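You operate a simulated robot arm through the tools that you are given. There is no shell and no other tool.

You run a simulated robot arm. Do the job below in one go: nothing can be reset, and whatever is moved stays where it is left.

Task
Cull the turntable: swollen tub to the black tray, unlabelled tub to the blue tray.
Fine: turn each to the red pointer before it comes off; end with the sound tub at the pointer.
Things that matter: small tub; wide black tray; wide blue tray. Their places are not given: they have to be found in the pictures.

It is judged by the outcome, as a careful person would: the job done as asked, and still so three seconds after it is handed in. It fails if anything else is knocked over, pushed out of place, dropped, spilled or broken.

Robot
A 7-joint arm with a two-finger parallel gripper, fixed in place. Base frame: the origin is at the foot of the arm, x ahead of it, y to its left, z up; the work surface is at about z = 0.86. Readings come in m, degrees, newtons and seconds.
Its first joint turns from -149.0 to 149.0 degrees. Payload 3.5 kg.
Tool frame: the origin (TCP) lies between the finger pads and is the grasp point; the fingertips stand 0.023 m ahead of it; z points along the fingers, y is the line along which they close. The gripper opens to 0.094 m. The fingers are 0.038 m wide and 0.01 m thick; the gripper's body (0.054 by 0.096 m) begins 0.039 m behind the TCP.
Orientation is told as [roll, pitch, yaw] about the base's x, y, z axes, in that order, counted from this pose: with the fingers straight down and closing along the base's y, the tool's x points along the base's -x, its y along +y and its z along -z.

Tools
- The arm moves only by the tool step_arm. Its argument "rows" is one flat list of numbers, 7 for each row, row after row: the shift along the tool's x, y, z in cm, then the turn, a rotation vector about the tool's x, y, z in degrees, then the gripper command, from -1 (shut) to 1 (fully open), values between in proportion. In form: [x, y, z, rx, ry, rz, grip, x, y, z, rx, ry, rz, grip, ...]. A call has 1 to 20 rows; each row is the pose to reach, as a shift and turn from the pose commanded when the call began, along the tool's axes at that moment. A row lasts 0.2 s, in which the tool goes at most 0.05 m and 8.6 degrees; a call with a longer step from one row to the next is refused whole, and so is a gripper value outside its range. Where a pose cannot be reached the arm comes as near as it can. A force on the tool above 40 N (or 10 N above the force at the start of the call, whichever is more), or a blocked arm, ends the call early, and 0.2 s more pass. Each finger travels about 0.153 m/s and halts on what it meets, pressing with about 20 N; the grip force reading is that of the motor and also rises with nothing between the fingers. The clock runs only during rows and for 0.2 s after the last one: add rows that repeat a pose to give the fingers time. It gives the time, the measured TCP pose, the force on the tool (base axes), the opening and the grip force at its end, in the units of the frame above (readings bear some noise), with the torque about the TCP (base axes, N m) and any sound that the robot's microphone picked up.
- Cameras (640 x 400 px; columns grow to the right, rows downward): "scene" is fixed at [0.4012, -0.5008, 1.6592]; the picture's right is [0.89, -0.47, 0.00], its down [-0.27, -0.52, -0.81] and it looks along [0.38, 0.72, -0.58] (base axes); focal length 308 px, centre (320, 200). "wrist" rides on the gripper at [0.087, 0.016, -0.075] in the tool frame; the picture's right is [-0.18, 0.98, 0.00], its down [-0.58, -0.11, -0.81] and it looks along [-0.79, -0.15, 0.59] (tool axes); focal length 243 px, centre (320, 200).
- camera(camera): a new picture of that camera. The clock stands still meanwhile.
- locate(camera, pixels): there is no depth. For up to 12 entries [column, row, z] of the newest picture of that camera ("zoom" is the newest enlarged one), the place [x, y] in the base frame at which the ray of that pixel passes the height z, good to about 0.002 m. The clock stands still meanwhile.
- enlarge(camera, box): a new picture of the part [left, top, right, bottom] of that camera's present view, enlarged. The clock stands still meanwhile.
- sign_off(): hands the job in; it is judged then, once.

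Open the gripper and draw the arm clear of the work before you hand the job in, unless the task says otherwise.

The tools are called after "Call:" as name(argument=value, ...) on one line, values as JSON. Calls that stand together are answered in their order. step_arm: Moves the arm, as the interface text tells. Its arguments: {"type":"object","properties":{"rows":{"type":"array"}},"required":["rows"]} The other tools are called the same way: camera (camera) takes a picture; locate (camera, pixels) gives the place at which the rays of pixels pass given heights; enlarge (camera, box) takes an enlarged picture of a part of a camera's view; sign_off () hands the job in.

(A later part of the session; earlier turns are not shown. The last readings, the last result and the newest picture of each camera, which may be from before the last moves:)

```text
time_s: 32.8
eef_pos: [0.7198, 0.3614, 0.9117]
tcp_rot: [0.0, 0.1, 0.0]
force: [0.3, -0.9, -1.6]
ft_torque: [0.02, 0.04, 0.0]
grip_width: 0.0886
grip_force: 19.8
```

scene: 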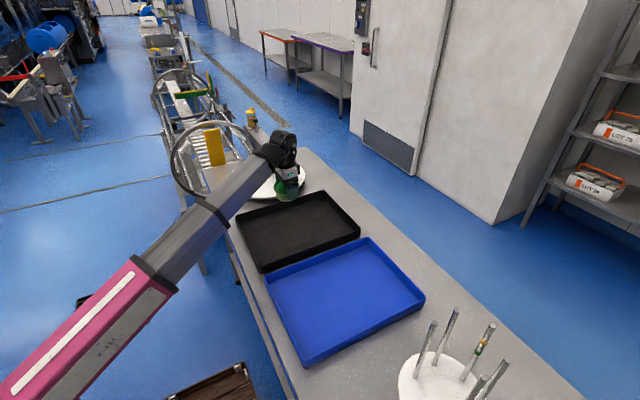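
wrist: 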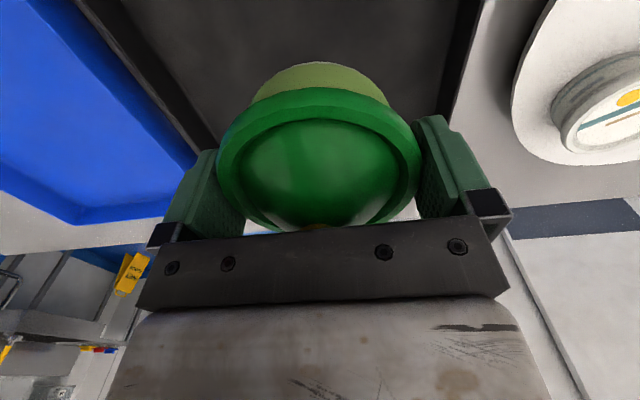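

Weight still carried at z≈0.912. I go on down in 2 mm steps.

Call:
step_arm(rows=[0, 0, 0.2, 0, 0, 0, -1, 0, 0, 0.4, 0, 0, 0, -1, 0, 0, 0.4, 0, 0, 0, -1])

```text
time_s: 33.6
eef_pos: [0.719, 0.3618, 0.9066]
tcp_rot: [0.0, 0.0, 0.1]
force: [0.4, -0.2, -1.3]
ft_torque: [-0.01, 0.0, -0.02]
grip_width: 0.0885
grip_force: 19.7
```

Force −1.3 N suggests near or at first contact. I take another 2–4 mm.

Call:
step_arm(rows=[0, 0, 0.2, 0, 0, 0, -1, 0, 0, 0.2, 0, 0, 0, -1])

Call:
enlarge(camera="scene", box=[260, 190, 320, 240])

```text
time_s: 34.2
eef_pos: [0.719, 0.3623, 0.9053]
tcp_rot: [0.1, 0.0, 0.0]
force: [0.2, -0.2, -0.9]
ft_torque: [0.0, 0.03, 0.03]
grip_width: 0.0884
grip_force: 19.8
```

```text
8.00 times, centred on (290, 215) of scene
```

zoom: 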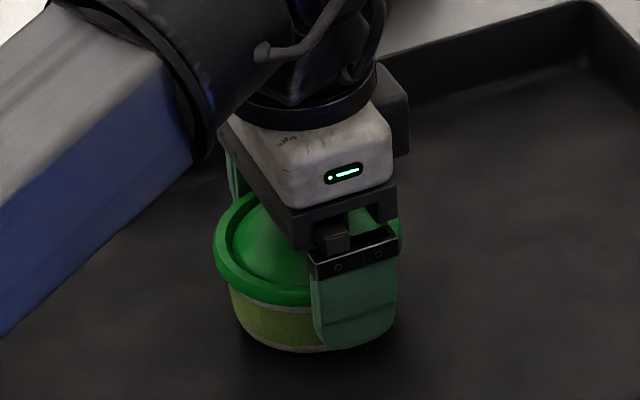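

Very near the floor. I continue 2 mm at a time until an upward force shows.

Call:
step_arm(rows=[0, 0, 0.15, 0, 0, 0, -1, 0, 0, 0.3, 0, 0, 0, -1, 0, 0, 0.3, 0, 0, 0, -1])

```text
time_s: 35.0
eef_pos: [0.719, 0.3612, 0.9017]
tcp_rot: [0.0, 0.1, -0.1]
force: [-1.8, 0.1, 1.2]
ft_torque: [0.0, 0.19, 0.01]
grip_width: 0.0887
grip_force: 20.5
```

The tub now rests on the tray floor (force +1.2 N). I open the gripper and rise straight up.

Call:
step_arm(rows=[0, 0, 0, 0, 0, 0, 1, 0, 0, 0, 0, 0, 0, 1, 0, 0, 0, 0, 0, 0, 1, 0, 0, -1, 0, 0, 0, 1, 0, 0, -2, 0, 0, 0, 1, 0, 0, -3.5, 0, 0, 0, 1, 0, 0, -5, 0, 0, 0, 1])

Call:
enlarge(camera="scene", box=[230, 150, 370, 270])

```text
time_s: 36.6
eef_pos: [0.7197, 0.3618, 0.951]
tcp_rot: [0.0, 0.1, -0.1]
force: [-1.0, 1.0, 0.2]
ft_torque: [0.0, 0.02, -0.04]
grip_width: 0.0938
grip_force: 0.1
```

```text
3.33 times, centred on (300, 210) of scene
```

zoom: 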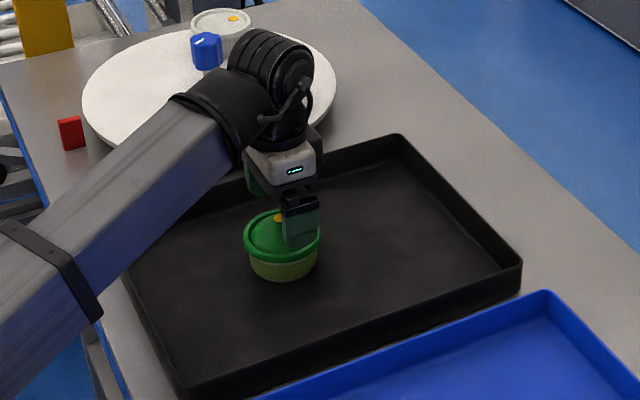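

The green tub stands in the black tray. I rise and return above the knob at (0.760,0.719,1.08), turning to yaw −24° to match a knob lobe.

Call:
step_arm(rows=[0, 0, -4, 0, 0, 0, 1, 0, 0, -8, 0, 0, 0, 1, 0, 0, -12, 0, 0, 0, 1, -0.4, 3, -13, 0, 0, 0, 1, -0.8, 7, -13, 0, 0, 4, 1, -1.3, 11, -13, 0, 0, 8, 1, -1.8, 15, -13, 0, 0, 12, 1, -2.2, 19, -13, 0, 0, 16, 1, -2.7, 23, -13, 0, 0, 20, 1, -3.1, 27, -13, 0, 0, 24, 0.6, -3.6, 31, -13, 0, 0, 24, 0.6, -4, 34.5, -13, 0, 0, 24, 0.6, -4.07, 35.7, -13, 0, 0, 24, 0.6, -4.07, 35.7, -13, 0, 0, 24, 0.6])

Call:
camera(camera="wrist")

Call:
camera(camera="scene")

```text
time_s: 39.6
eef_pos: [0.7598, 0.7188, 1.0818]
tcp_rot: [0.0, -0.1, -24.0]
force: [-0.6, -0.4, 0.4]
ft_torque: [-0.02, -0.02, 0.0]
grip_width: 0.0757
grip_force: 0.1
```

```text
taken
```

wrist: 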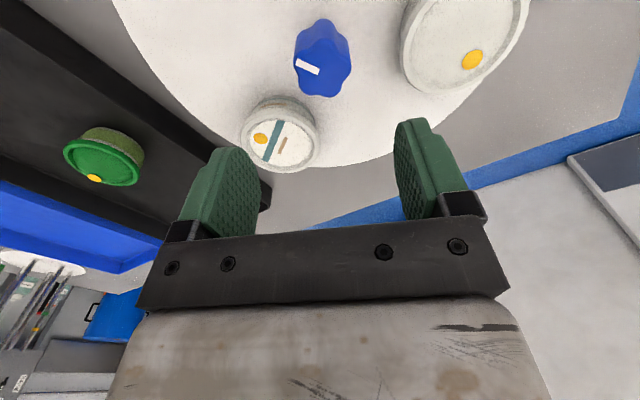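

```text
taken
```

scene: 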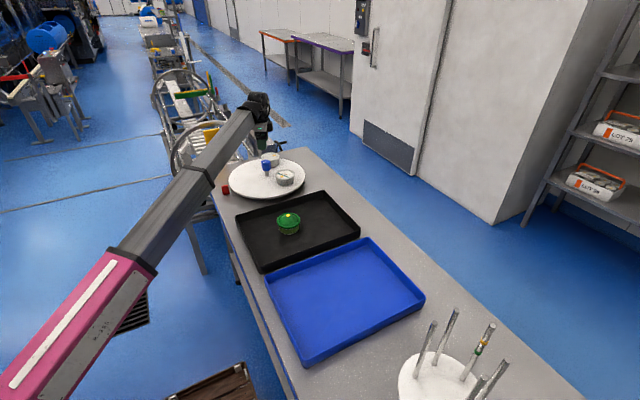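

Both tubs undisturbed and the green sits in the black tray. I enlarge the knob to check lobe alignment.

Call:
enlarge(camera="wrist", box=[240, 0, 400, 110])

Call:
locate(camera="wrist", pixels=[[295, 65, 0.975], [352, 65, 0.975], [323, 97, 0.975], [318, 70, 0.977], [297, 64, 0.977]])

```text
3.64 times, centred on (320, 55) of wrist
```

zoom: 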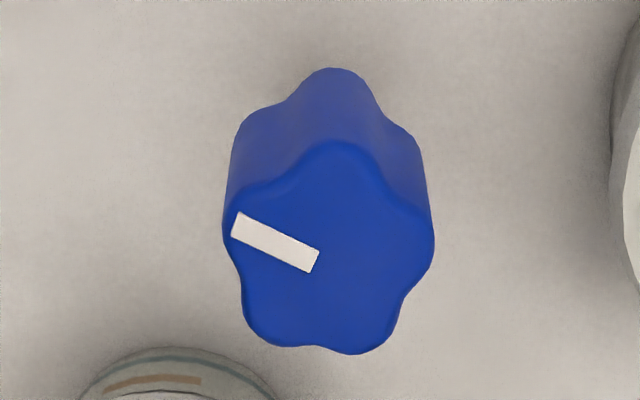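

```text
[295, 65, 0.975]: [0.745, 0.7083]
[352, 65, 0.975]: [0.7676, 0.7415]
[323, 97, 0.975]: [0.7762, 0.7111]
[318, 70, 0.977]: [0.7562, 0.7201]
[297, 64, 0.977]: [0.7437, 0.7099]
```

The right-hand lobe points along the closing axis as before. I lower to z≈0.958 with the gripper at 0.075 and then close.

Call:
step_arm(rows=[0, 0, 3, 0, 0, 0, 0.6, 0, 0, 6, 0, 0, 0, 0.6, 0, 0, 9, 0, 0, 0, 0.6, 0, 0, 11, 0, 0, 0, 0.6, 0, 0, 12.3, 0, 0, 0, 0.6, 0, 0, 12.3, 0, 0, 0, 0.6])

Call:
enlarge(camera="wrist", box=[140, 0, 540, 250])

```text
time_s: 41.0
eef_pos: [0.7588, 0.7194, 0.9567]
tcp_rot: [-0.1, 0.0, -24.2]
force: [-1.1, 0.5, 0.4]
ft_torque: [0.0, 0.02, 0.0]
grip_width: 0.0754
grip_force: 0.0
```

```text
1.60 times, centred on (340, 125) of wrist
```

zoom: 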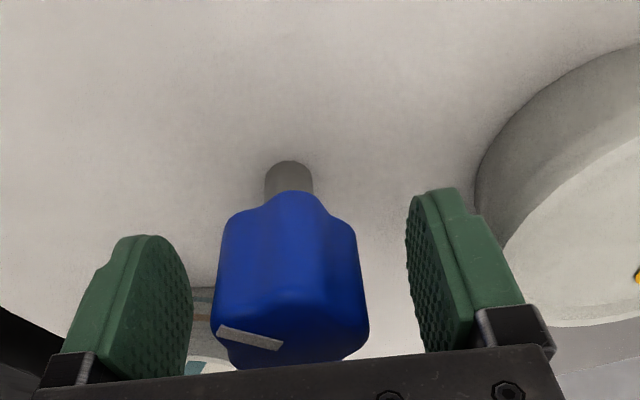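

The knob is centred between the fingers. I close on it.

Call:
step_arm(rows=[0, 0, 0, 0, 0, 0, -1, 0, 0, 0, 0, 0, 0, -1, 0, 0, 0, 0, 0, 0, -1])

Call:
enlarge(camera="scene", box=[210, 140, 320, 209])

```text
time_s: 41.8
eef_pos: [0.7584, 0.7209, 0.9591]
tcp_rot: [0.1, 0.0, -23.9]
force: [0.3, 1.5, -0.5]
ft_torque: [0.31, -0.28, 0.02]
grip_width: 0.0419
grip_force: 45.0
```

```text
5.80 times, centred on (265, 174) of scene
```

zoom: 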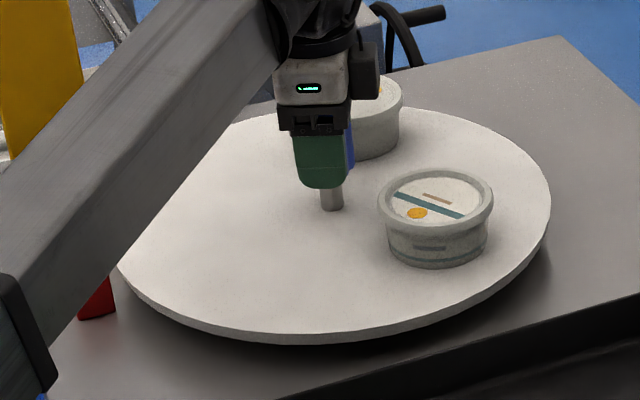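

Gripped with negligible side force. I turn +66° smoothly.

Call:
step_arm(rows=[0, 0, 0, 0, 0, -3, -1, 0, 0, 0, 0, 0, -8, -1, 0, 0, 0, 0, 0, -13, -1, 0, 0, 0, 0, 0, -18, -1, 0, 0, 0, 0, 0, -23, -1, 0, 0, 0, 0, 0, -28, -1, 0, 0, 0, 0, 0, -33, -1, 0, 0, 0, 0, 0, -38, -1, 0, 0, 0, 0, 0, -43, -1, 0, 0, 0, 0, 0, -48, -1, 0, 0, 0, 0, 0, -53, -1, 0, 0, 0, 0, 0, -58, -1, 0, 0, 0, 0, 0, -63, -1, 0, 0, 0, 0, 0, -66, -1, 0, 0, 0, 0, 0, -66, -1])

Call:
enlarge(camera="scene", box=[210, 140, 320, 209])

```text
time_s: 45.0
eef_pos: [0.7611, 0.7197, 0.9581]
tcp_rot: [0.1, 0.1, 42.1]
force: [-22.8, -3.9, -26.3]
ft_torque: [0.56, 0.05, 0.07]
grip_width: 0.0416
grip_force: 45.6
```

```text
5.80 times, centred on (265, 174) of scene
```

zoom: 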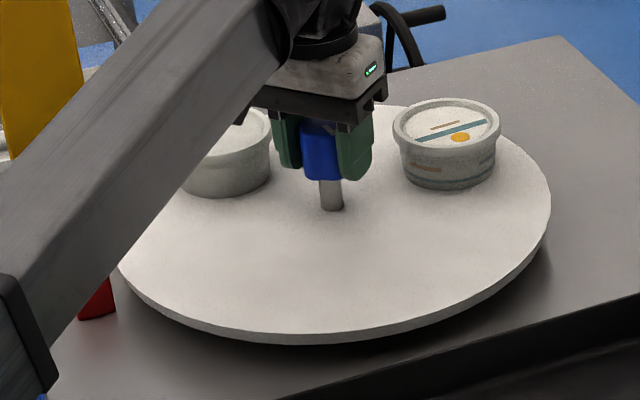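

Forces built to (−23,−4,−26) N from a slight offset, so I relieve by 2 mm in −x and 1.5 mm down before turning on.

Call:
step_arm(rows=[0.1, 0.05, 0.1, 0, 0, 0, -1, 0.18, 0.09, 0.15, 0, 0, 0, -1, 0.18, 0.09, 0.15, 0, 0, 0, -1])

```text
time_s: 45.8
eef_pos: [0.7601, 0.7182, 0.9584]
tcp_rot: [-0.2, 0.0, 42.0]
force: [-10.2, 2.2, -4.2]
ft_torque: [-0.38, 1.59, 0.03]
grip_width: 0.0418
grip_force: 45.5
```

Forces dropped to about −10 N. I turn the remaining 54°.

Call:
step_arm(rows=[0.05, 0.03, 0.02, 0, 0, -3, -1, 0.05, 0.03, 0.02, 0, 0, -8, -1, 0.05, 0.03, 0.02, 0, 0, -13, -1, 0.05, 0.03, 0.02, 0, 0, -18, -1, 0.05, 0.03, 0.02, 0, 0, -23, -1, 0.05, 0.03, 0.02, 0, 0, -28, -1, 0.05, 0.03, 0.02, 0, 0, -33, -1, 0.05, 0.03, 0.02, 0, 0, -38, -1, 0.05, 0.03, 0.02, 0, 0, -43, -1, 0.05, 0.03, 0.02, 0, 0, -48, -1, 0.05, 0.03, 0.02, 0, 0, -52, -1, 0.05, 0.03, 0.02, 0, 0, -54, -1, 0.05, 0.03, 0.02, 0, 0, -54, -1])

Call:
enlarge(camera="scene", box=[210, 140, 320, 209])

```text
time_s: 47.4
eef_pos: [0.76, 0.7199, 0.9579]
tcp_rot: [-0.2, -0.2, 73.7]
force: [7.6, 0.1, 0.2]
ft_torque: [0.25, 1.6, -0.01]
grip_width: 0.0422
grip_force: 45.3
stopped in row 7: the force on the tool passed its limit at 41 N (the readings are from after the stop); the commanded pose is now the measured one
```

```text
5.80 times, centred on (265, 174) of scene
```

zoom: 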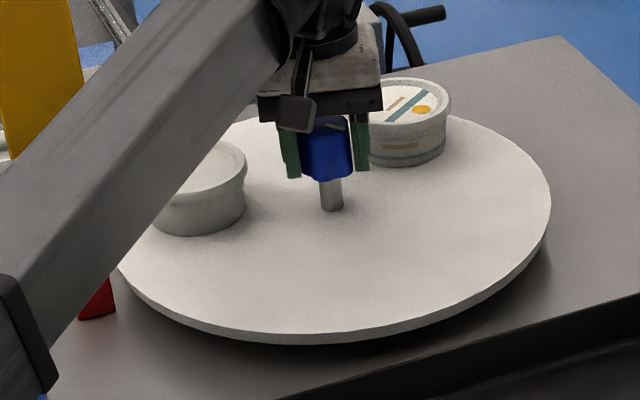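

A transient hit 41 N at yaw 73.7°; loads are now small. I finish the remaining 22° slowly in two parts.

Call:
step_arm(rows=[0, 0, 0, 0, 0, -2, -1, 0, 0, 0, 0, 0, -5, -1, 0, 0, 0, 0, 0, -8, -1, 0, 0, 0, 0, 0, -11, -1, 0, 0, 0, 0, 0, -11, -1])

Call:
enlarge(camera="wrist", box=[140, 0, 540, 250])

```text
time_s: 48.6
eef_pos: [0.7607, 0.718, 0.9576]
tcp_rot: [-0.4, -0.2, 84.8]
force: [13.4, -6.3, -4.5]
ft_torque: [1.33, 1.54, 0.05]
grip_width: 0.042
grip_force: 44.7
```

```text
1.60 times, centred on (340, 125) of wrist
```

zoom: 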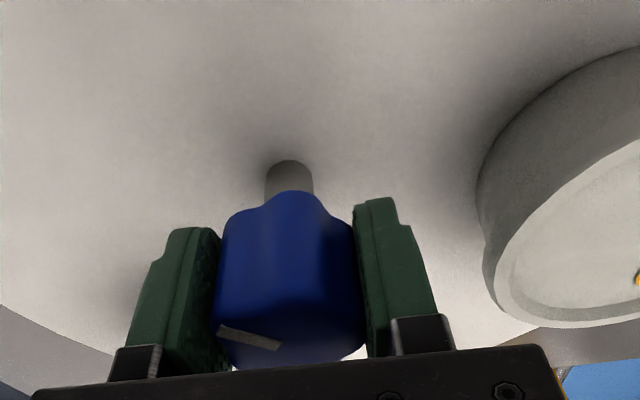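

Load is moderate; I relieve +x by about 1 mm and turn the last 11°.

Call:
step_arm(rows=[0.05, -0.1, 0, 0.2, 0, -2, -1, 0.05, -0.15, 0, 0.2, 0, -5, -1, 0.05, -0.15, 0, 0.2, 0, -8, -1, 0.05, -0.15, 0, 0.2, 0, -11, -1, 0.05, -0.15, 0, 0.2, 0, -11, -1])

Call:
enlarge(camera="scene", box=[210, 140, 320, 209])

```text
time_s: 49.8
eef_pos: [0.76, 0.7193, 0.959]
tcp_rot: [-0.5, -0.1, 95.8]
force: [4.8, -4.1, -5.1]
ft_torque: [0.75, 2.15, 0.05]
grip_width: 0.0419
grip_force: 45.5
```

```text
5.80 times, centred on (265, 174) of scene
```

zoom: 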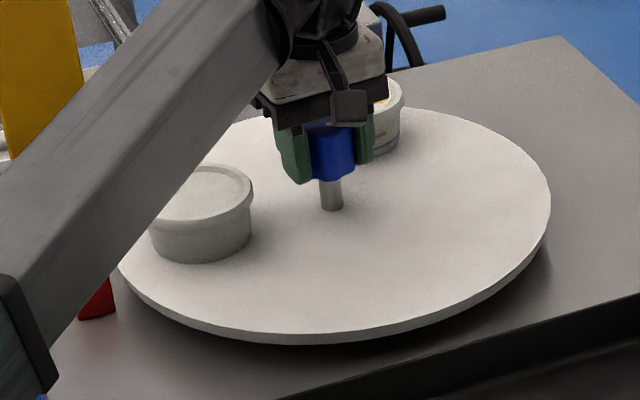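

The grey tub is now where the others stood at the pointer. I open to 0.07, rise, and check.

Call:
step_arm(rows=[0, 0, 0, 0, 0, 0, 0.5, 0, 0, 0, 0, 0, 0, 0.5, 0, 0, -3, 0, 0, 0, 0.5, 0, 0, -6, 0, 0, 0, 0.5, 0, 0, -10, 0, 0, 0, 0.5, 0, 0, -14, 0, 0, 0, 0.5, 0, 0, -14, 0, 0, 0, 0.5])

Call:
enlarge(camera="scene", box=[210, 140, 320, 209])

```text
time_s: 51.4
eef_pos: [0.7604, 0.7177, 1.0982]
tcp_rot: [-0.5, -0.1, 95.7]
force: [0.7, 0.4, 0.0]
ft_torque: [0.01, 0.02, 0.0]
grip_width: 0.0706
grip_force: 0.1
```

```text
5.80 times, centred on (265, 174) of scene
```

zoom: 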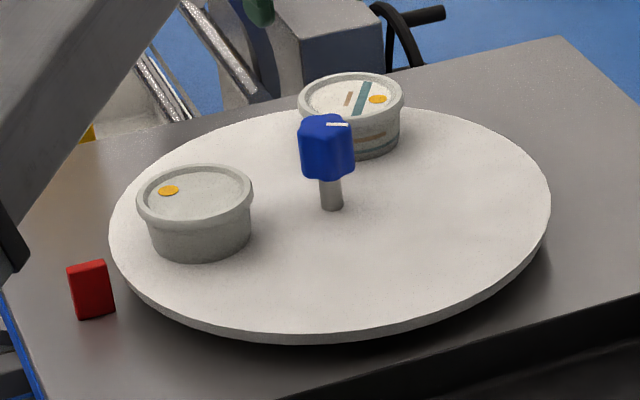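

Grey tub at the pointer with the rim at zoom columns 137–253, the same spot as the green before. I go above it, turning back to yaw 0.

Call:
step_arm(rows=[-0.1, 0.9, 0, 0, 0, 8, 0.5, -0.2, 1.8, 0, 0, 0, 16, 0.5, -0.3, 2.7, 0, 0, 0, 24, 0.5, -0.4, 3.6, 0, 0, 0, 32, 0.6, -0.5, 4.5, 0, 0, 0, 40, 0.7, -0.6, 5.4, 0, 0, 0, 48, 0.8, -0.7, 6.3, 0, 0, 0, 56, 0.9, -0.8, 7.2, 0, 0, 0, 64, 1, -0.9, 8.1, 0, 0, 0, 72, 1, -1, 9, 0, 0, 0, 80, 1, -1.2, 9.9, 1, 0, 0, 88, 1, -1.3, 10.67, 3, 0, 0, 95.7, 1, -1.3, 10.67, 5, 0, 0, 95.7, 1, -1.3, 10.67, 7, 0, 0, 95.7, 1, -1.3, 10.67, 7, 0, 0, 95.7, 1])

Call:
enlarge(camera="wrist", box=[160, 0, 480, 240])

```text
time_s: 54.6
eef_pos: [0.6519, 0.7193, 1.0275]
tcp_rot: [0.2, -0.4, 0.0]
force: [0.7, 1.1, 0.2]
ft_torque: [0.02, -0.02, 0.02]
grip_width: 0.094
grip_force: 0.1
```

```text
1.67 times, centred on (320, 120) of wrist
```

zoom: 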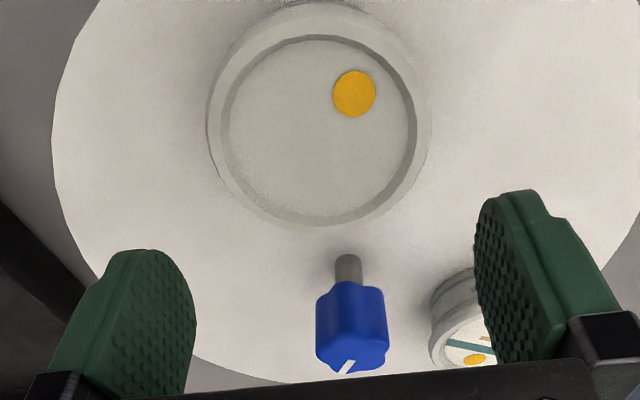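

Rim spans zoom columns 207–430 (midpoint 318.5), nearly centred. I level the residual tilt and lower to z≈0.976.

Call:
step_arm(rows=[-0.1, 0, 1.5, 0.2, 0.3, 0, 1, -0.1, 0, 3.5, 0.2, 0.3, 0, 1, -0.1, 0, 5.1, 0.2, 0.3, 0, 1, -0.1, 0, 5.1, 0.2, 0.3, 0, 1])

Call:
enlarge(camera="wrist", box=[160, 0, 480, 240])

```text
time_s: 55.6
eef_pos: [0.6537, 0.7201, 0.9776]
tcp_rot: [-0.1, -0.2, 0.0]
force: [-0.5, 1.1, 0.1]
ft_torque: [0.0, -0.01, -0.03]
grip_width: 0.0942
grip_force: 0.1
```

```text
1.67 times, centred on (320, 120) of wrist
```

zoom: 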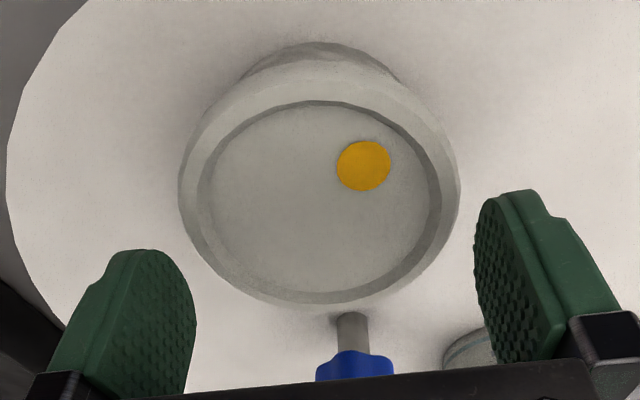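

Rim spans 179–460 (midpoint 319.5), centred. I lower to z≈0.936 in small steps.

Call:
step_arm(rows=[0, 0, 0.6, 0, 0, 0, 1, 0, 0, 1.2, 0, 0, 0, 1, 0, 0, 1.8, 0, 0, 0, 1, 0, 0, 2.4, 0, 0, 0, 1, 0, 0, 3, 0, 0, 0, 1, 0, 0, 3.6, 0, 0, 0, 1, 0, 0, 4.1, 0, 0, 0, 1, 0, 0, 4.1, 0, 0, 0, 1])

Call:
enlarge(camera="wrist", box=[160, 0, 480, 240])

```text
time_s: 57.4
eef_pos: [0.6538, 0.7213, 0.9356]
tcp_rot: [0.0, -0.2, 0.0]
force: [-0.5, -0.1, 0.8]
ft_torque: [-0.01, -0.02, -0.01]
grip_width: 0.094
grip_force: 0.0
```

```text
1.67 times, centred on (320, 120) of wrist
```

zoom: 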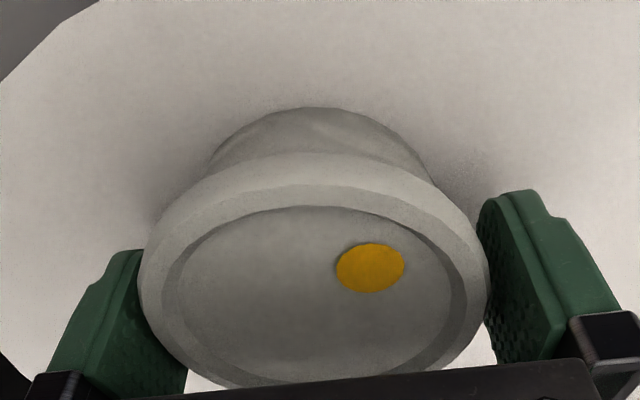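

Down without contact; the rim midpoint (≈315) says I'm about 1 mm to +y, so I shift −1 mm and close.

Call:
step_arm(rows=[0, -0.1, 0, 0, 0, 0, 1, 0, -0.1, 0, 0, 0, 0, 1, 0, -0.1, 0, 0, 0, 0, -1, 0, -0.1, 0, 0, 0, 0, -1, 0, -0.1, 0, 0, 0, 0, -1])

```text
time_s: 58.6
eef_pos: [0.6542, 0.7201, 0.9356]
tcp_rot: [-0.1, -0.2, 0.0]
force: [-0.3, -0.5, -0.3]
ft_torque: [-0.02, -0.01, 0.01]
grip_width: 0.0894
grip_force: 19.4
```

Gripped at 0.0894 m. I lift 3 cm and check.

Call:
step_arm(rows=[0, 0, -0.8, 0, 0, 0, -1, 0, 0, -2, 0, 0, 0, -1, 0, 0, -3, 0, 0, 0, -1, 0, 0, -3, 0, 0, 0, -1])

Call:
enlarge(camera="scene", box=[210, 140, 320, 209])

Call:
enlarge(camera="wrist", box=[160, 0, 480, 240])

```text
time_s: 59.6
eef_pos: [0.6536, 0.7207, 0.9652]
tcp_rot: [-0.1, -0.2, 0.0]
force: [-0.1, -0.3, -3.1]
ft_torque: [0.01, 0.01, 0.0]
grip_width: 0.0894
grip_force: 20.5
```

```text
5.80 times, centred on (265, 174) of scene
```

zoom: 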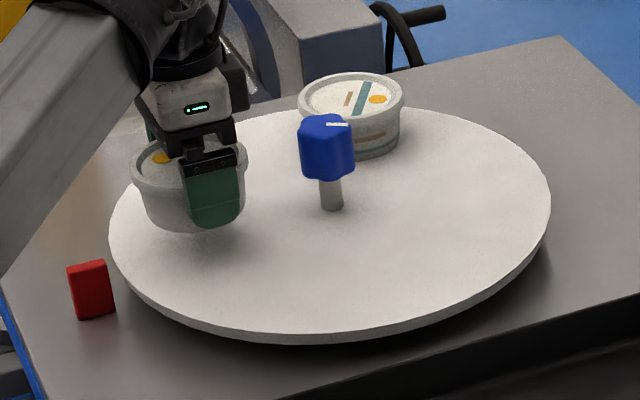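

```text
1.67 times, centred on (320, 120) of wrist
```

zoom: 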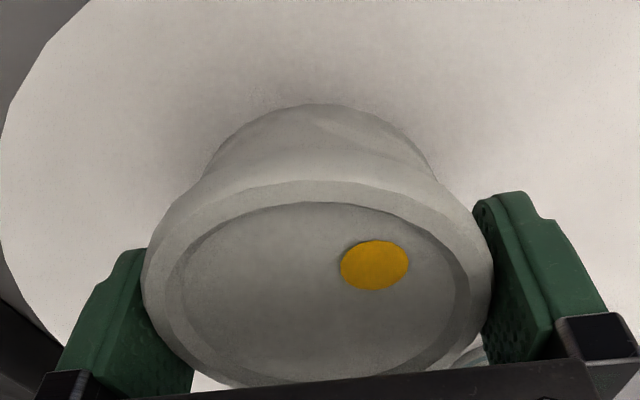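

Lifted level (about 3 N). I raise to z≈1.075 and carry it over toward the blue tray.

Call:
step_arm(rows=[0, 0, -2, 0, 0, 0, -1, 0, 0, -5, 0, 0, 0, -1, 0, 0, -8, 0, 0, 0, -1, 0, -1, -10.5, 0, 0, 0, -1, 0, -3.5, -11, 0, 0, 0, -1, -0.5, -7, -11, 0, 0, 0, -1, -1, -11, -11, 0, 0, 0, -1, -1.5, -15, -11, 0, 0, 0, -1, -2, -19, -11, 0, 0, 0, -1, -2.5, -23, -11, 0, 0, 0, -1, -3, -27, -11, 0, 0, 0, -1, -3.5, -31, -11, 0, 0, 0, -1, -4, -35, -11, 0, 0, 0, -1, -4.5, -39, -11, 0, 0, 0, -1, -5, -43, -11, 0, 0, 0, -1, -5.5, -47, -11, 0, 0, 0, -1, -6, -51, -11, 0, 0, 0, -1, -6.5, -54.5, -11, 0, 0, 0, -1, -7, -57, -11, 0, 0, 0, -1, -7, -58, -11, 0, 0, 0, -1])

Call:
camera(camera="scene")

```text
time_s: 63.5
eef_pos: [0.7215, 0.1739, 1.0747]
tcp_rot: [0.0, -0.7, -0.4]
force: [1.0, -0.4, -5.5]
ft_torque: [0.11, -0.13, 0.16]
grip_width: 0.0894
grip_force: 20.3
stopped in row 19: the force on the tool passed its limit at 46 N (the readings are from after the stop); the commanded pose is now the measured one
```

```text
taken
```

scene: 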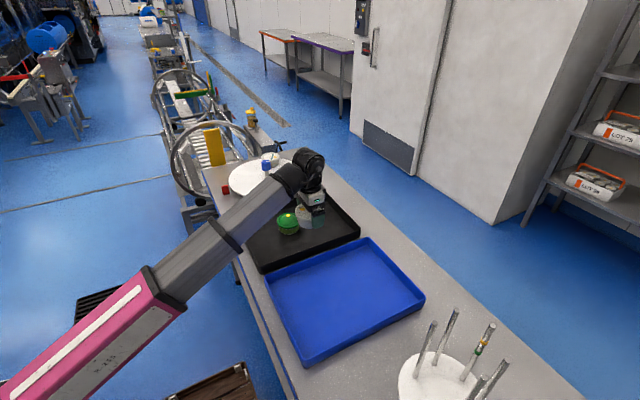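

The call stopped with a 46 N spike at y≈0.174 in mid-air. I inspect both views for a collision.

Call:
enlarge(camera="scene", box=[230, 130, 370, 270])

Call:
camera(camera="wrist")

```text
2.86 times, centred on (300, 200) of scene
```

zoom: 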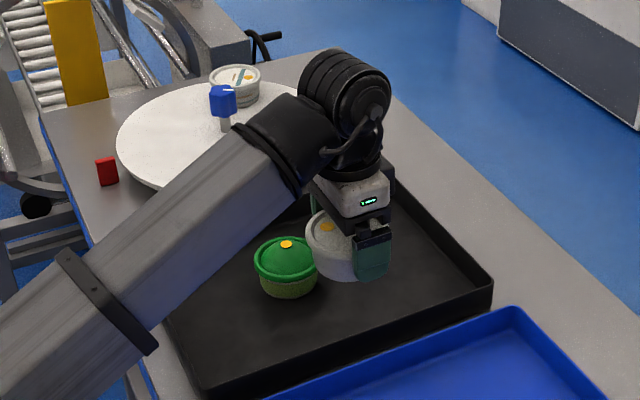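

```text
taken
```

wrist: 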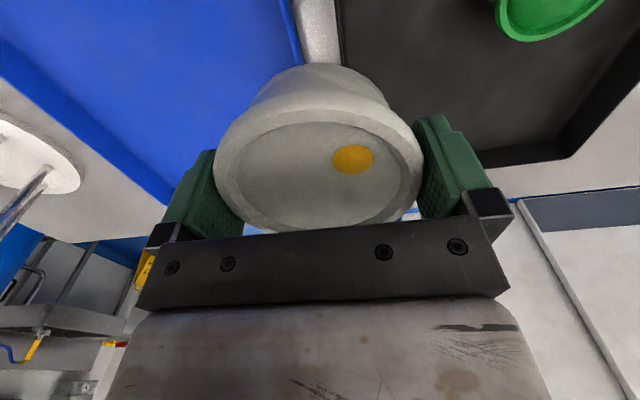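

Nothing is touching and the tub is held firmly; likely a jerk in the arm. I level the pose and continue slowly in 1.5 cm rows, checking.

Call:
step_arm(rows=[0, 0, 0, 0, 0, 0, -1, -0.2, -1, 0, 0, 0.4, 0, -1, -0.4, -2, 0, 0, 0.7, 0, -1, -0.6, -3.5, 0, 0, 0.7, 0, -1, -0.8, -5, 0, 0, 0.7, 0, -1, -0.8, -5, 0, 0, 0.7, 0, -1])

```text
time_s: 64.1
eef_pos: [0.7238, 0.1623, 1.0743]
tcp_rot: [0.0, -0.6, -0.7]
force: [3.8, 0.0, -10.4]
ft_torque: [0.06, -0.47, 0.04]
grip_width: 0.0893
grip_force: 19.6
stopped in row 3: the force on the tool passed its limit at 47 N (the readings are from after the stop); the commanded pose is now the measured one
```

Another spike after about 1 cm. I look closely at the hand and arm before moving again.

Call:
camera(camera="scene")

Call:
enlarge(camera="scene", box=[270, 130, 370, 220])

Call:
enlarge(camera="wrist", box=[140, 0, 540, 250])

```text
taken
```

scene: 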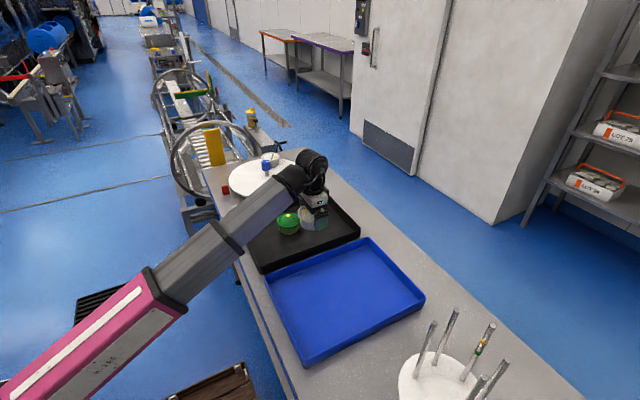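

```text
4.44 times, centred on (320, 175) of scene
```

zoom: 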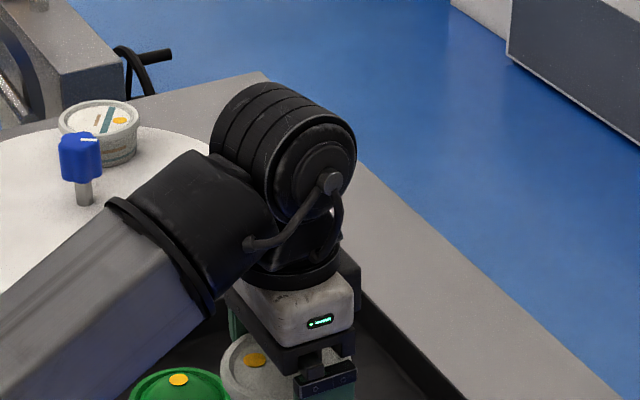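

```text
1.60 times, centred on (340, 125) of wrist
```

zoom: 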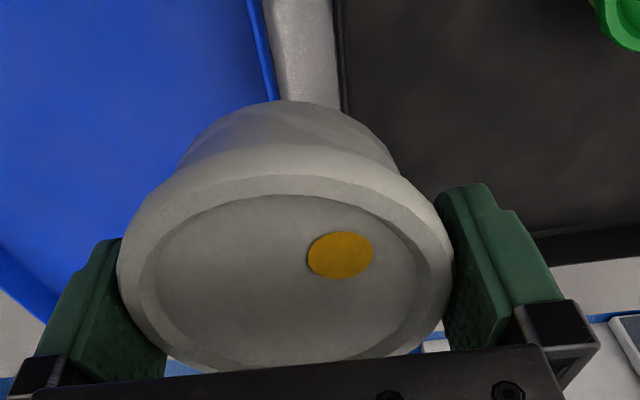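

Nothing touches the hand, tub or arm that I can see. I hold still for half a second to see whether the force decays.

Call:
step_arm(rows=[0, 0, 0, 0, 0, 0, -1, 0, 0, 0, 0, 0, 0, -1, 0, 0, 0, 0, 0, 0, -1])

```text
time_s: 64.9
eef_pos: [0.7249, 0.1631, 1.0745]
tcp_rot: [-0.1, -0.6, -0.8]
force: [6.6, 0.0, -15.9]
ft_torque: [-0.09, -0.94, -0.06]
grip_width: 0.0895
grip_force: 20.2
```

A steady −13 N/+6.6 N load remains: the wrist-camera bracket is evidently against the forearm, since it lies right under it at this azimuth. I back off 4 cm and out, then check.

Call:
step_arm(rows=[-0.5, 1, 0, 0, 0, 0, -1, -1, 2, 0, 0, 0, 0, -1, -1.5, 3.5, 0, 0, 0.4, -0.6, -1, -2, 5, 0, 0, 0.6, -0.8, -1, -2, 5, 0, 0, 0.6, -0.8, -1])

```text
time_s: 66.1
eef_pos: [0.7466, 0.2121, 1.075]
tcp_rot: [0.0, 0.1, 0.0]
force: [-0.2, 0.2, -2.2]
ft_torque: [-0.02, -0.02, 0.02]
grip_width: 0.0894
grip_force: 20.1
```

Load is gone (just the tub's weight), confirming it. I turn the wrist to yaw 80° so the bracket is beside the forearm.

Call:
step_arm(rows=[0, 0, 0, 0, 0, -3, -1, 0, 0, 0, 0, 0, -9, -1, 0, 0, 0, 0, 0, -15, -1, 0, 0, 0, 0, 0, -21, -1, 0, 0, 0, 0, 0, -27, -1, 0, 0, 0, 0, 0, -33, -1, 0, 0, 0, 0, 0, -39, -1, 0, 0, 0, 0, 0, -45, -1, 0, 0, 0, 0, 0, -51, -1, 0, 0, 0, 0, 0, -57, -1, 0, 0, 0, 0, 0, -63, -1, 0, 0, 0, 0, 0, -69, -1, 0, 0, 0, 0, 0, -75, -1, 0, 0, 0, 0, 0, -80, -1, 0, 0, 0, 0, 0, -80, -1])

Call:
camera(camera="wrist")

Call:
camera(camera="scene")

```text
time_s: 66.9
eef_pos: [0.7464, 0.2123, 1.0759]
tcp_rot: [0.0, -0.6, 10.7]
force: [1.3, 0.7, -2.9]
ft_torque: [-0.09, -0.05, -0.06]
grip_width: 0.0894
grip_force: 19.8
stopped in row 3: the force on the tool passed its limit at 64 N (the readings are from after the stop); the commanded pose is now the measured one
```

```text
taken
```

wrist: 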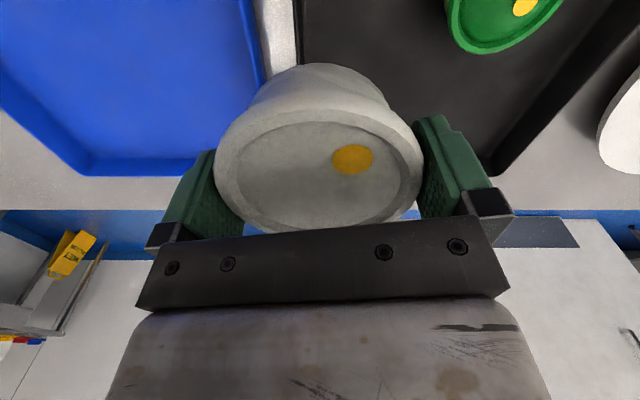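

```text
taken
```

scene: 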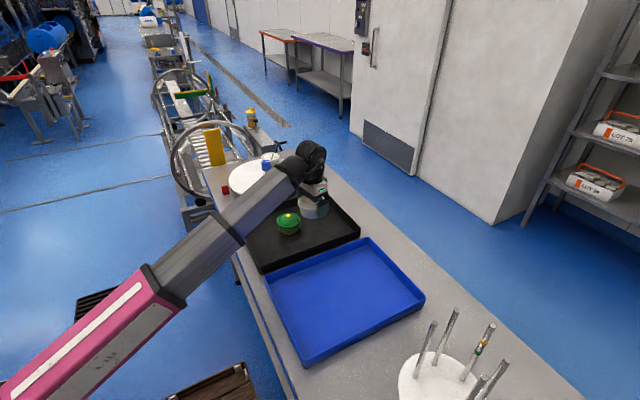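

The bracket hit the forearm turning that way; it must turn the other way. I rotate back and on to yaw −60°.

Call:
step_arm(rows=[0, 0, 0, 0, 0, 3, -1, 0, 0, 0, 0, 0, 8, -1, 0, 0, 0, 0, 0, 14, -1, 0, 0, 0, 0, 0, 20, -1, 0, 0, 0, 0, 0, 26, -1, 0, 0, 0, 0, 0, 32, -1, 0, 0, 0, 0, 0, 38, -1, 0, 0, 0, 0, 0, 44, -1, 0, 0, 0, 0, 0, 50, -1, 0, 0, 0, 0, 0, 56, -1, 0, 0, 0, 0, 0, 62, -1, 0, 0, 0, 0, 0, 68, -1, 0, 0, 0, 0, 0, 71, -1, 0, 0, 0, 0, 0, 71, -1])

Call:
camera(camera="wrist")

Call:
camera(camera="scene")

```text
time_s: 69.9
eef_pos: [0.747, 0.2125, 1.0753]
tcp_rot: [0.4, -0.1, -60.2]
force: [0.0, -0.4, -2.1]
ft_torque: [0.04, -0.04, -0.02]
grip_width: 0.0895
grip_force: 20.0
```

```text
taken
```

wrist: 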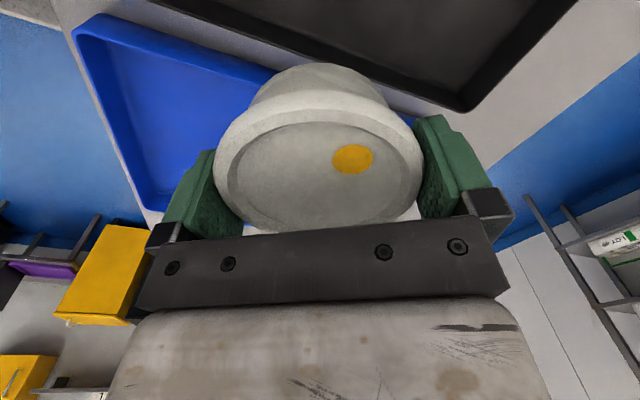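

```text
taken
```

scene: 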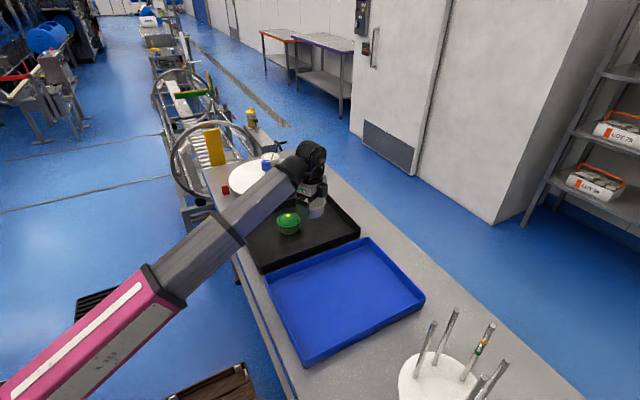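

Free of load (−2.1 N weight only). I carry the tub on to over the blue tray centre (0.77,0.02).

Call:
step_arm(rows=[-1.5, -0.6, 0, 0, 0, 0, -1, -4, -1.6, 0, 0, 0, 0, -1, -7, -2.9, 0, 0, 0, 0, -1, -10, -4.1, 0, 0, 0, 0, -1, -13, -5.4, 0, 0, 0, 0, -1, -15.8, -6.7, 0, 0, 0, 0, -1, -17.8, -7.6, 0, 0, 0, 0, -1, -17.8, -7.6, 0, 0, 0, 0, -1])

Call:
camera(camera="wrist")

Call:
camera(camera="scene")

```text
time_s: 71.7
eef_pos: [0.77, 0.0191, 1.0754]
tcp_rot: [0.5, -0.1, -60.2]
force: [0.1, 0.3, -1.9]
ft_torque: [0.03, 0.01, -0.02]
grip_width: 0.0894
grip_force: 20.3
```

```text
taken
```

wrist: 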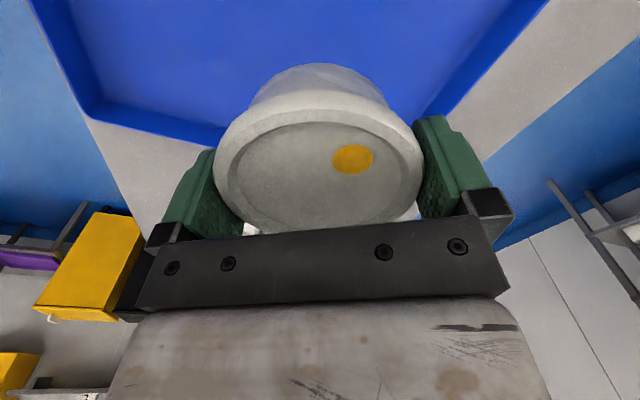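

```text
taken
```

scene: 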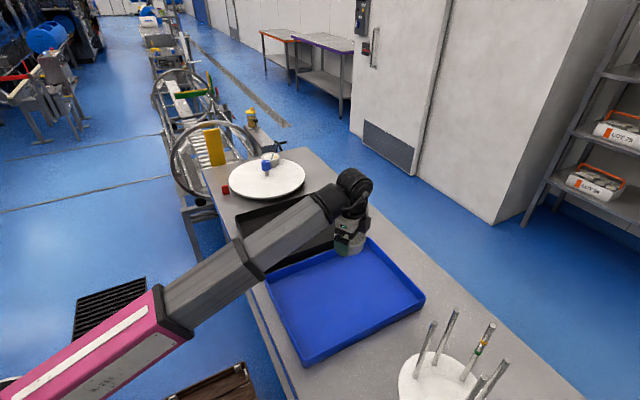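

Over the blue tray. I lower to z≈0.915, watching the force.

Call:
step_arm(rows=[0, 0, 1.5, 0, 0, 0, -1, 0, 0, 4, 0, 0, 0, -1, 0, 0, 7, 0, 0, 0, -1, 0, 0, 10, 0, 0, 0, -1, 0, 0, 13, 0, 0, 0, -1, 0, 0, 15, 0, 0, 0, -1, 0, 0, 16, 0, 0, 0, -1, 0, 0, 16, 0, 0, 0, -1])

Call:
enlarge(camera="scene", box=[260, 170, 430, 370])

```text
time_s: 73.5
eef_pos: [0.7722, 0.0219, 0.9162]
tcp_rot: [0.5, -0.2, -60.1]
force: [0.1, 0.3, -1.6]
ft_torque: [0.0, -0.03, -0.05]
grip_width: 0.0898
grip_force: 20.0
```

```text
2.00 times, centred on (345, 270) of scene
```

zoom: 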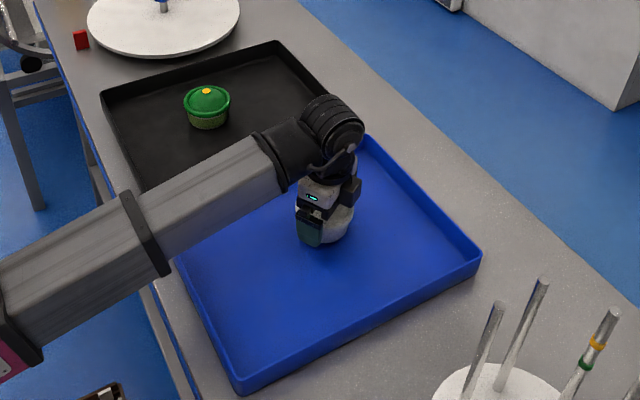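

Inside the blue tray, about 1.5 cm above the floor, no contact. I lower slowly.

Call:
step_arm(rows=[0, 0, 0.4, 0, 0, 0, -1, 0, 0, 0.8, 0, 0, 0, -1, 0, 0, 1.1, 0, 0, 0, -1, 0, 0, 1.3, 0, 0, 0, -1, 0, 0, 1.3, 0, 0, 0, -1])

```text
time_s: 74.7
eef_pos: [0.7717, 0.0213, 0.9024]
tcp_rot: [0.5, -0.1, -60.2]
force: [0.8, -0.7, -2.1]
ft_torque: [0.02, -0.04, 0.02]
grip_width: 0.0894
grip_force: 20.0
```

Still carrying at 0.902. I continue 2 mm at a time.

Call:
step_arm(rows=[0, 0, 0.15, 0, 0, 0, -1, 0, 0, 0.3, 0, 0, 0, -1, 0, 0, 0.3, 0, 0, 0, -1])

```text
time_s: 75.5
eef_pos: [0.7709, 0.0206, 0.9001]
tcp_rot: [0.4, 0.0, -60.3]
force: [-1.8, -1.2, 9.4]
ft_torque: [0.15, 0.45, 0.01]
grip_width: 0.0895
grip_force: 20.0
```

The tub is on the tray floor (+9 N). I back off 1 mm, release, and rise.

Call:
step_arm(rows=[0, 0, -0.1, 0, 0, 0, -1, 0, 0, -0.1, 0, 0, 0, 1, 0, 0, -0.1, 0, 0, 0, 1, 0, 0, -0.1, 0, 0, 0, 1, 0, 0, -1, 0, 0, 0, 1, 0, 0, -2, 0, 0, 0, 1, 0, 0, -3.5, 0, 0, 0, 1, 0, 0, -5, 0, 0, 0, 1, 0, 0, -5, 0, 0, 0, 1])

Call:
enlarge(camera="scene", box=[260, 170, 430, 370])

Call:
camera(camera="wrist")

```text
time_s: 77.5
eef_pos: [0.771, 0.021, 0.9493]
tcp_rot: [0.6, -0.1, -60.3]
force: [-0.3, 0.8, 0.5]
ft_torque: [0.02, -0.01, -0.02]
grip_width: 0.0939
grip_force: 0.0
```

```text
2.00 times, centred on (345, 270) of scene
```

zoom: 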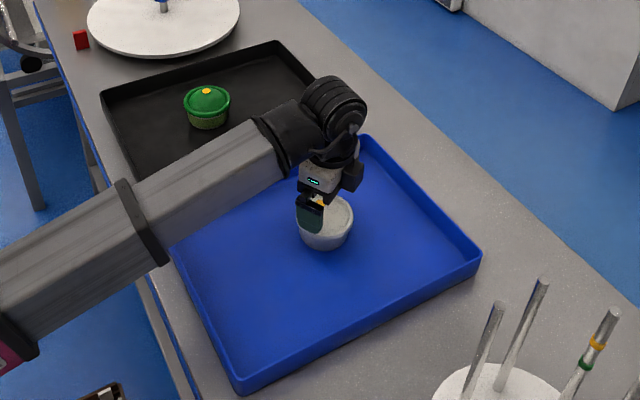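

```text
taken
```

wrist: 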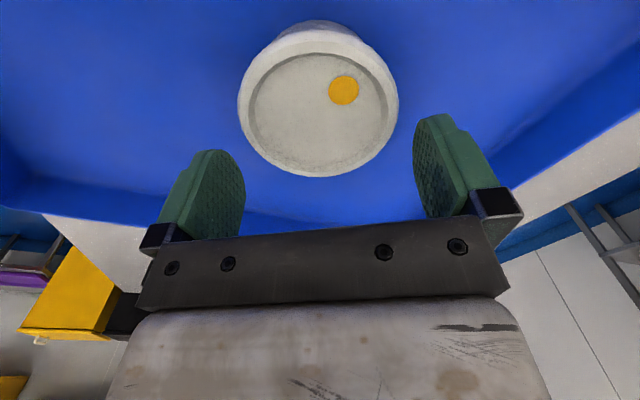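

The grey tub stands in the blue tray. I rise to z≈1.10 and start back to the turntable, turning the wrist along with the arm's azimuth to keep the bracket clear.

Call:
step_arm(rows=[0, 0, -3, 0, 0, 0, 1, 0, 0, -7, 0, 0, 0, 1, 0, 0, -11, 0, 0, 0, 1, 0, 0, -15, 0, 0, 0, 1, 1.7, 1, -15, 0, 0, -1, 1, 5, 2.9, -15, 0, 0, -4, 1, 8.3, 4.8, -15, 0, 0, -7, 1, 11.6, 6.6, -15, 0, 0, -10, 1, 15, 8.6, -15, 0, 0, -13, 1, 18.5, 10.6, -15, 0, 0, -16, 1, 22, 12.6, -15, 0, 0, -19, 1, 25.5, 14.6, -15, 0, 0, -22, 1, 29, 16.6, -15, 0, 0, -24, 1, 32.5, 18.6, -15, 0, 0, -27, 1, 35.5, 20.3, -15, 0, 0, -29, 1, 35.5, 20.3, -15, 0, 0, -29, 1])

```text
time_s: 80.9
eef_pos: [0.7689, 0.4303, 1.1006]
tcp_rot: [0.3, -0.4, -31.0]
force: [0.4, 1.1, 0.2]
ft_torque: [-0.02, -0.01, 0.0]
grip_width: 0.0941
grip_force: 0.0
```

Clear. I continue to above the knob at (0.760,0.718,1.08), yaw −12°, gripper at 0.075.

Call:
step_arm(rows=[1.5, 2.4, 0, 0, 0, -2, 1, 4, 6.2, 0, 0, 0, -5, 0.6, 6.3, 9.9, 0, 0, 0, -8, 0.6, 8.6, 13.5, 0, 0.2, 0.1, -11, 0.6, 10.9, 17, 0, 0.3, 0.2, -14, 0.6, 13.2, 20.5, 0, 0.4, 0.2, -17, 0.6, 15, 23.2, 1, 0.45, 0.2, -18.8, 0.6, 15.6, 24.2, 2, 0.45, 0.2, -18.8, 0.6, 15.6, 24.2, 2, 0.45, 0.2, -18.8, 0.6])

Call:
camera(camera="wrist")

Call:
enlarge(camera="wrist", box=[240, 0, 400, 110])

```text
time_s: 82.9
eef_pos: [0.7616, 0.718, 1.0797]
tcp_rot: [-0.2, -0.2, -12.2]
force: [-0.1, -0.4, 0.0]
ft_torque: [0.0, -0.01, -0.02]
grip_width: 0.0753
grip_force: 0.1
```

```text
taken
```

wrist: 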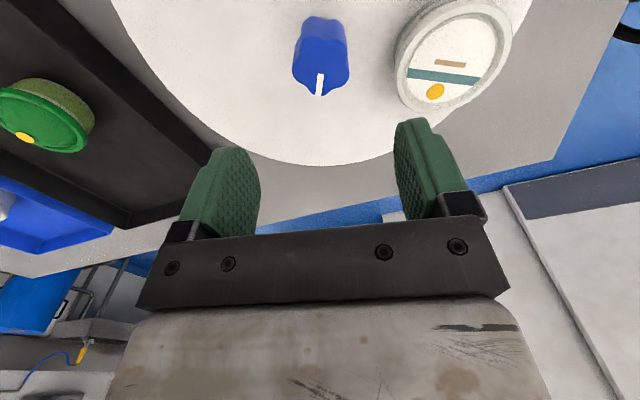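

```text
3.64 times, centred on (320, 55) of wrist
```

zoom: 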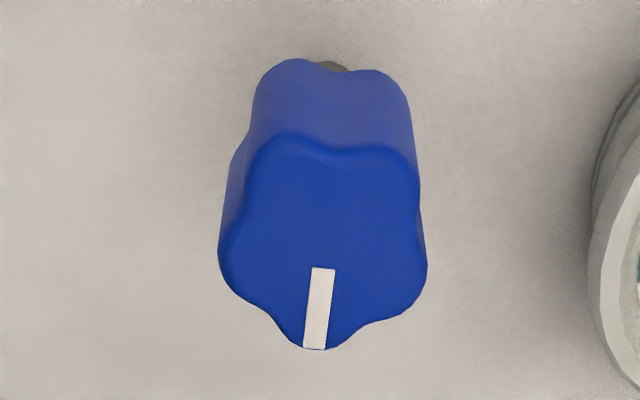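

The knob mark reads about 330°, matching the expected lobe positions. I lower onto it to z≈0.958.

Call:
step_arm(rows=[0, 0, 3, 0, 0, 0, 0.6, 0, 0, 6, 0, 0, 0, 0.6, 0, 0, 9, 0, 0, 0, 0.6, 0, 0, 11, 0, 0, 0, 0.6, 0, 0, 12.2, 0, 0, 0, 0.6, 0, 0, 12.2, 0, 0, 0, 0.6])

Call:
enlarge(camera="wrist", box=[140, 0, 540, 250])

```text
time_s: 84.3
eef_pos: [0.7606, 0.7157, 0.9587]
tcp_rot: [-0.2, -0.2, -12.4]
force: [2.0, -0.3, -0.2]
ft_torque: [0.02, -0.04, 0.02]
grip_width: 0.0752
grip_force: 0.1
```

```text
1.60 times, centred on (340, 125) of wrist
```

zoom: 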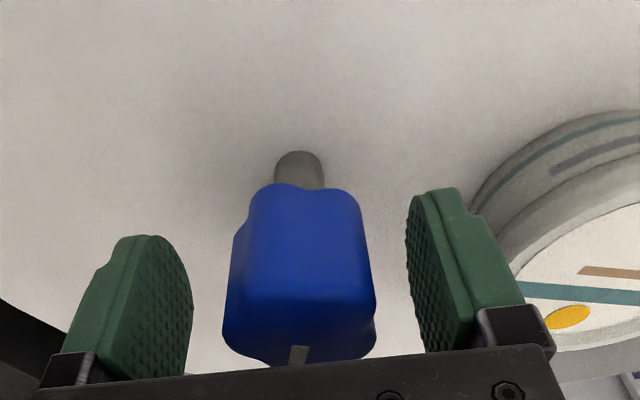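

The stem shows 10 px right of where it was when centred, so I shift +2.5 mm along tool y and then close.

Call:
step_arm(rows=[0, 0.25, 0, 0, 0, 0, 0.6, 0, 0.25, 0, 0, 0, 0, 0.6, 0, 0.25, 0, 0, 0, 0, -1, 0, 0.25, 0, 0, 0, 0, -1, 0, 0.25, 0, 0, 0, 0, -1])

Call:
enlarge(camera="wrist", box=[140, 0, 540, 250])

Call:
enlarge(camera="scene", box=[210, 140, 320, 209])

```text
time_s: 85.5
eef_pos: [0.7613, 0.7196, 0.9593]
tcp_rot: [-0.1, -0.3, -12.3]
force: [4.6, 14.3, 0.4]
ft_torque: [1.25, -0.53, 0.0]
grip_width: 0.0419
grip_force: 45.3
```

```text
1.60 times, centred on (340, 125) of wrist
```

zoom: 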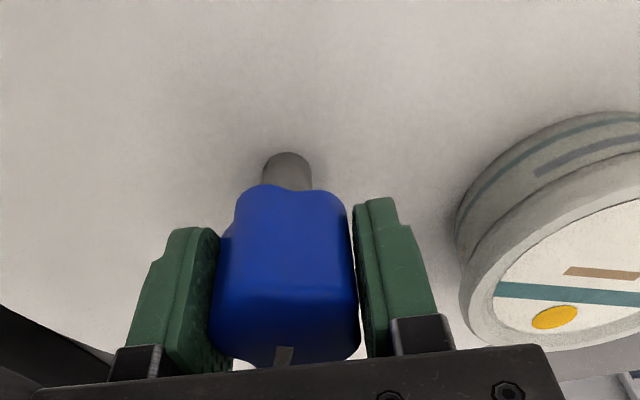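

```text
5.80 times, centred on (265, 174) of scene
```

zoom: 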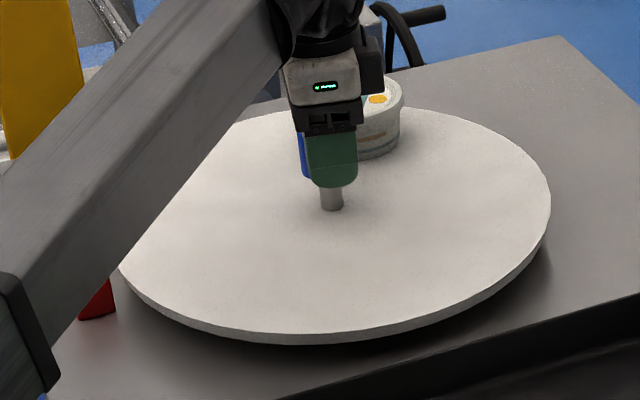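

Gripped at 0.0419 with +14 N along y; I relieve 1.5 mm and turn the first 45°.

Call:
step_arm(rows=[0, 0.15, 0, 0, 0, 0, -1, 0, 0.2, 0, 0, 0, -3, -1, 0, 0.2, 0, 0, 0, -7, -1, 0, 0.2, 0, 0, 0, -11, -1, 0, 0.2, 0, 0, 0, -15, -1, 0, 0.2, 0, 0, 0, -19, -1, 0, 0.2, 0, 0, 0, -23, -1, 0, 0.2, 0, 0, 0, -27, -1, 0, 0.2, 0, 0, 0, -31, -1, 0, 0.2, 0, 0, 0, -35, -1, 0, 0.2, 0, 0, 0, -39, -1, 0, 0.2, 0, 0, 0, -43, -1, 0, 0.2, 0, 0, 0, -45, -1, 0, 0.2, 0, 0, 0, -45, -1])

```text
time_s: 88.5
eef_pos: [0.7612, 0.7215, 0.9581]
tcp_rot: [-0.2, 0.0, 32.7]
force: [-4.1, -0.4, -1.2]
ft_torque: [1.09, 0.3, 0.04]
grip_width: 0.042
grip_force: 45.4
```

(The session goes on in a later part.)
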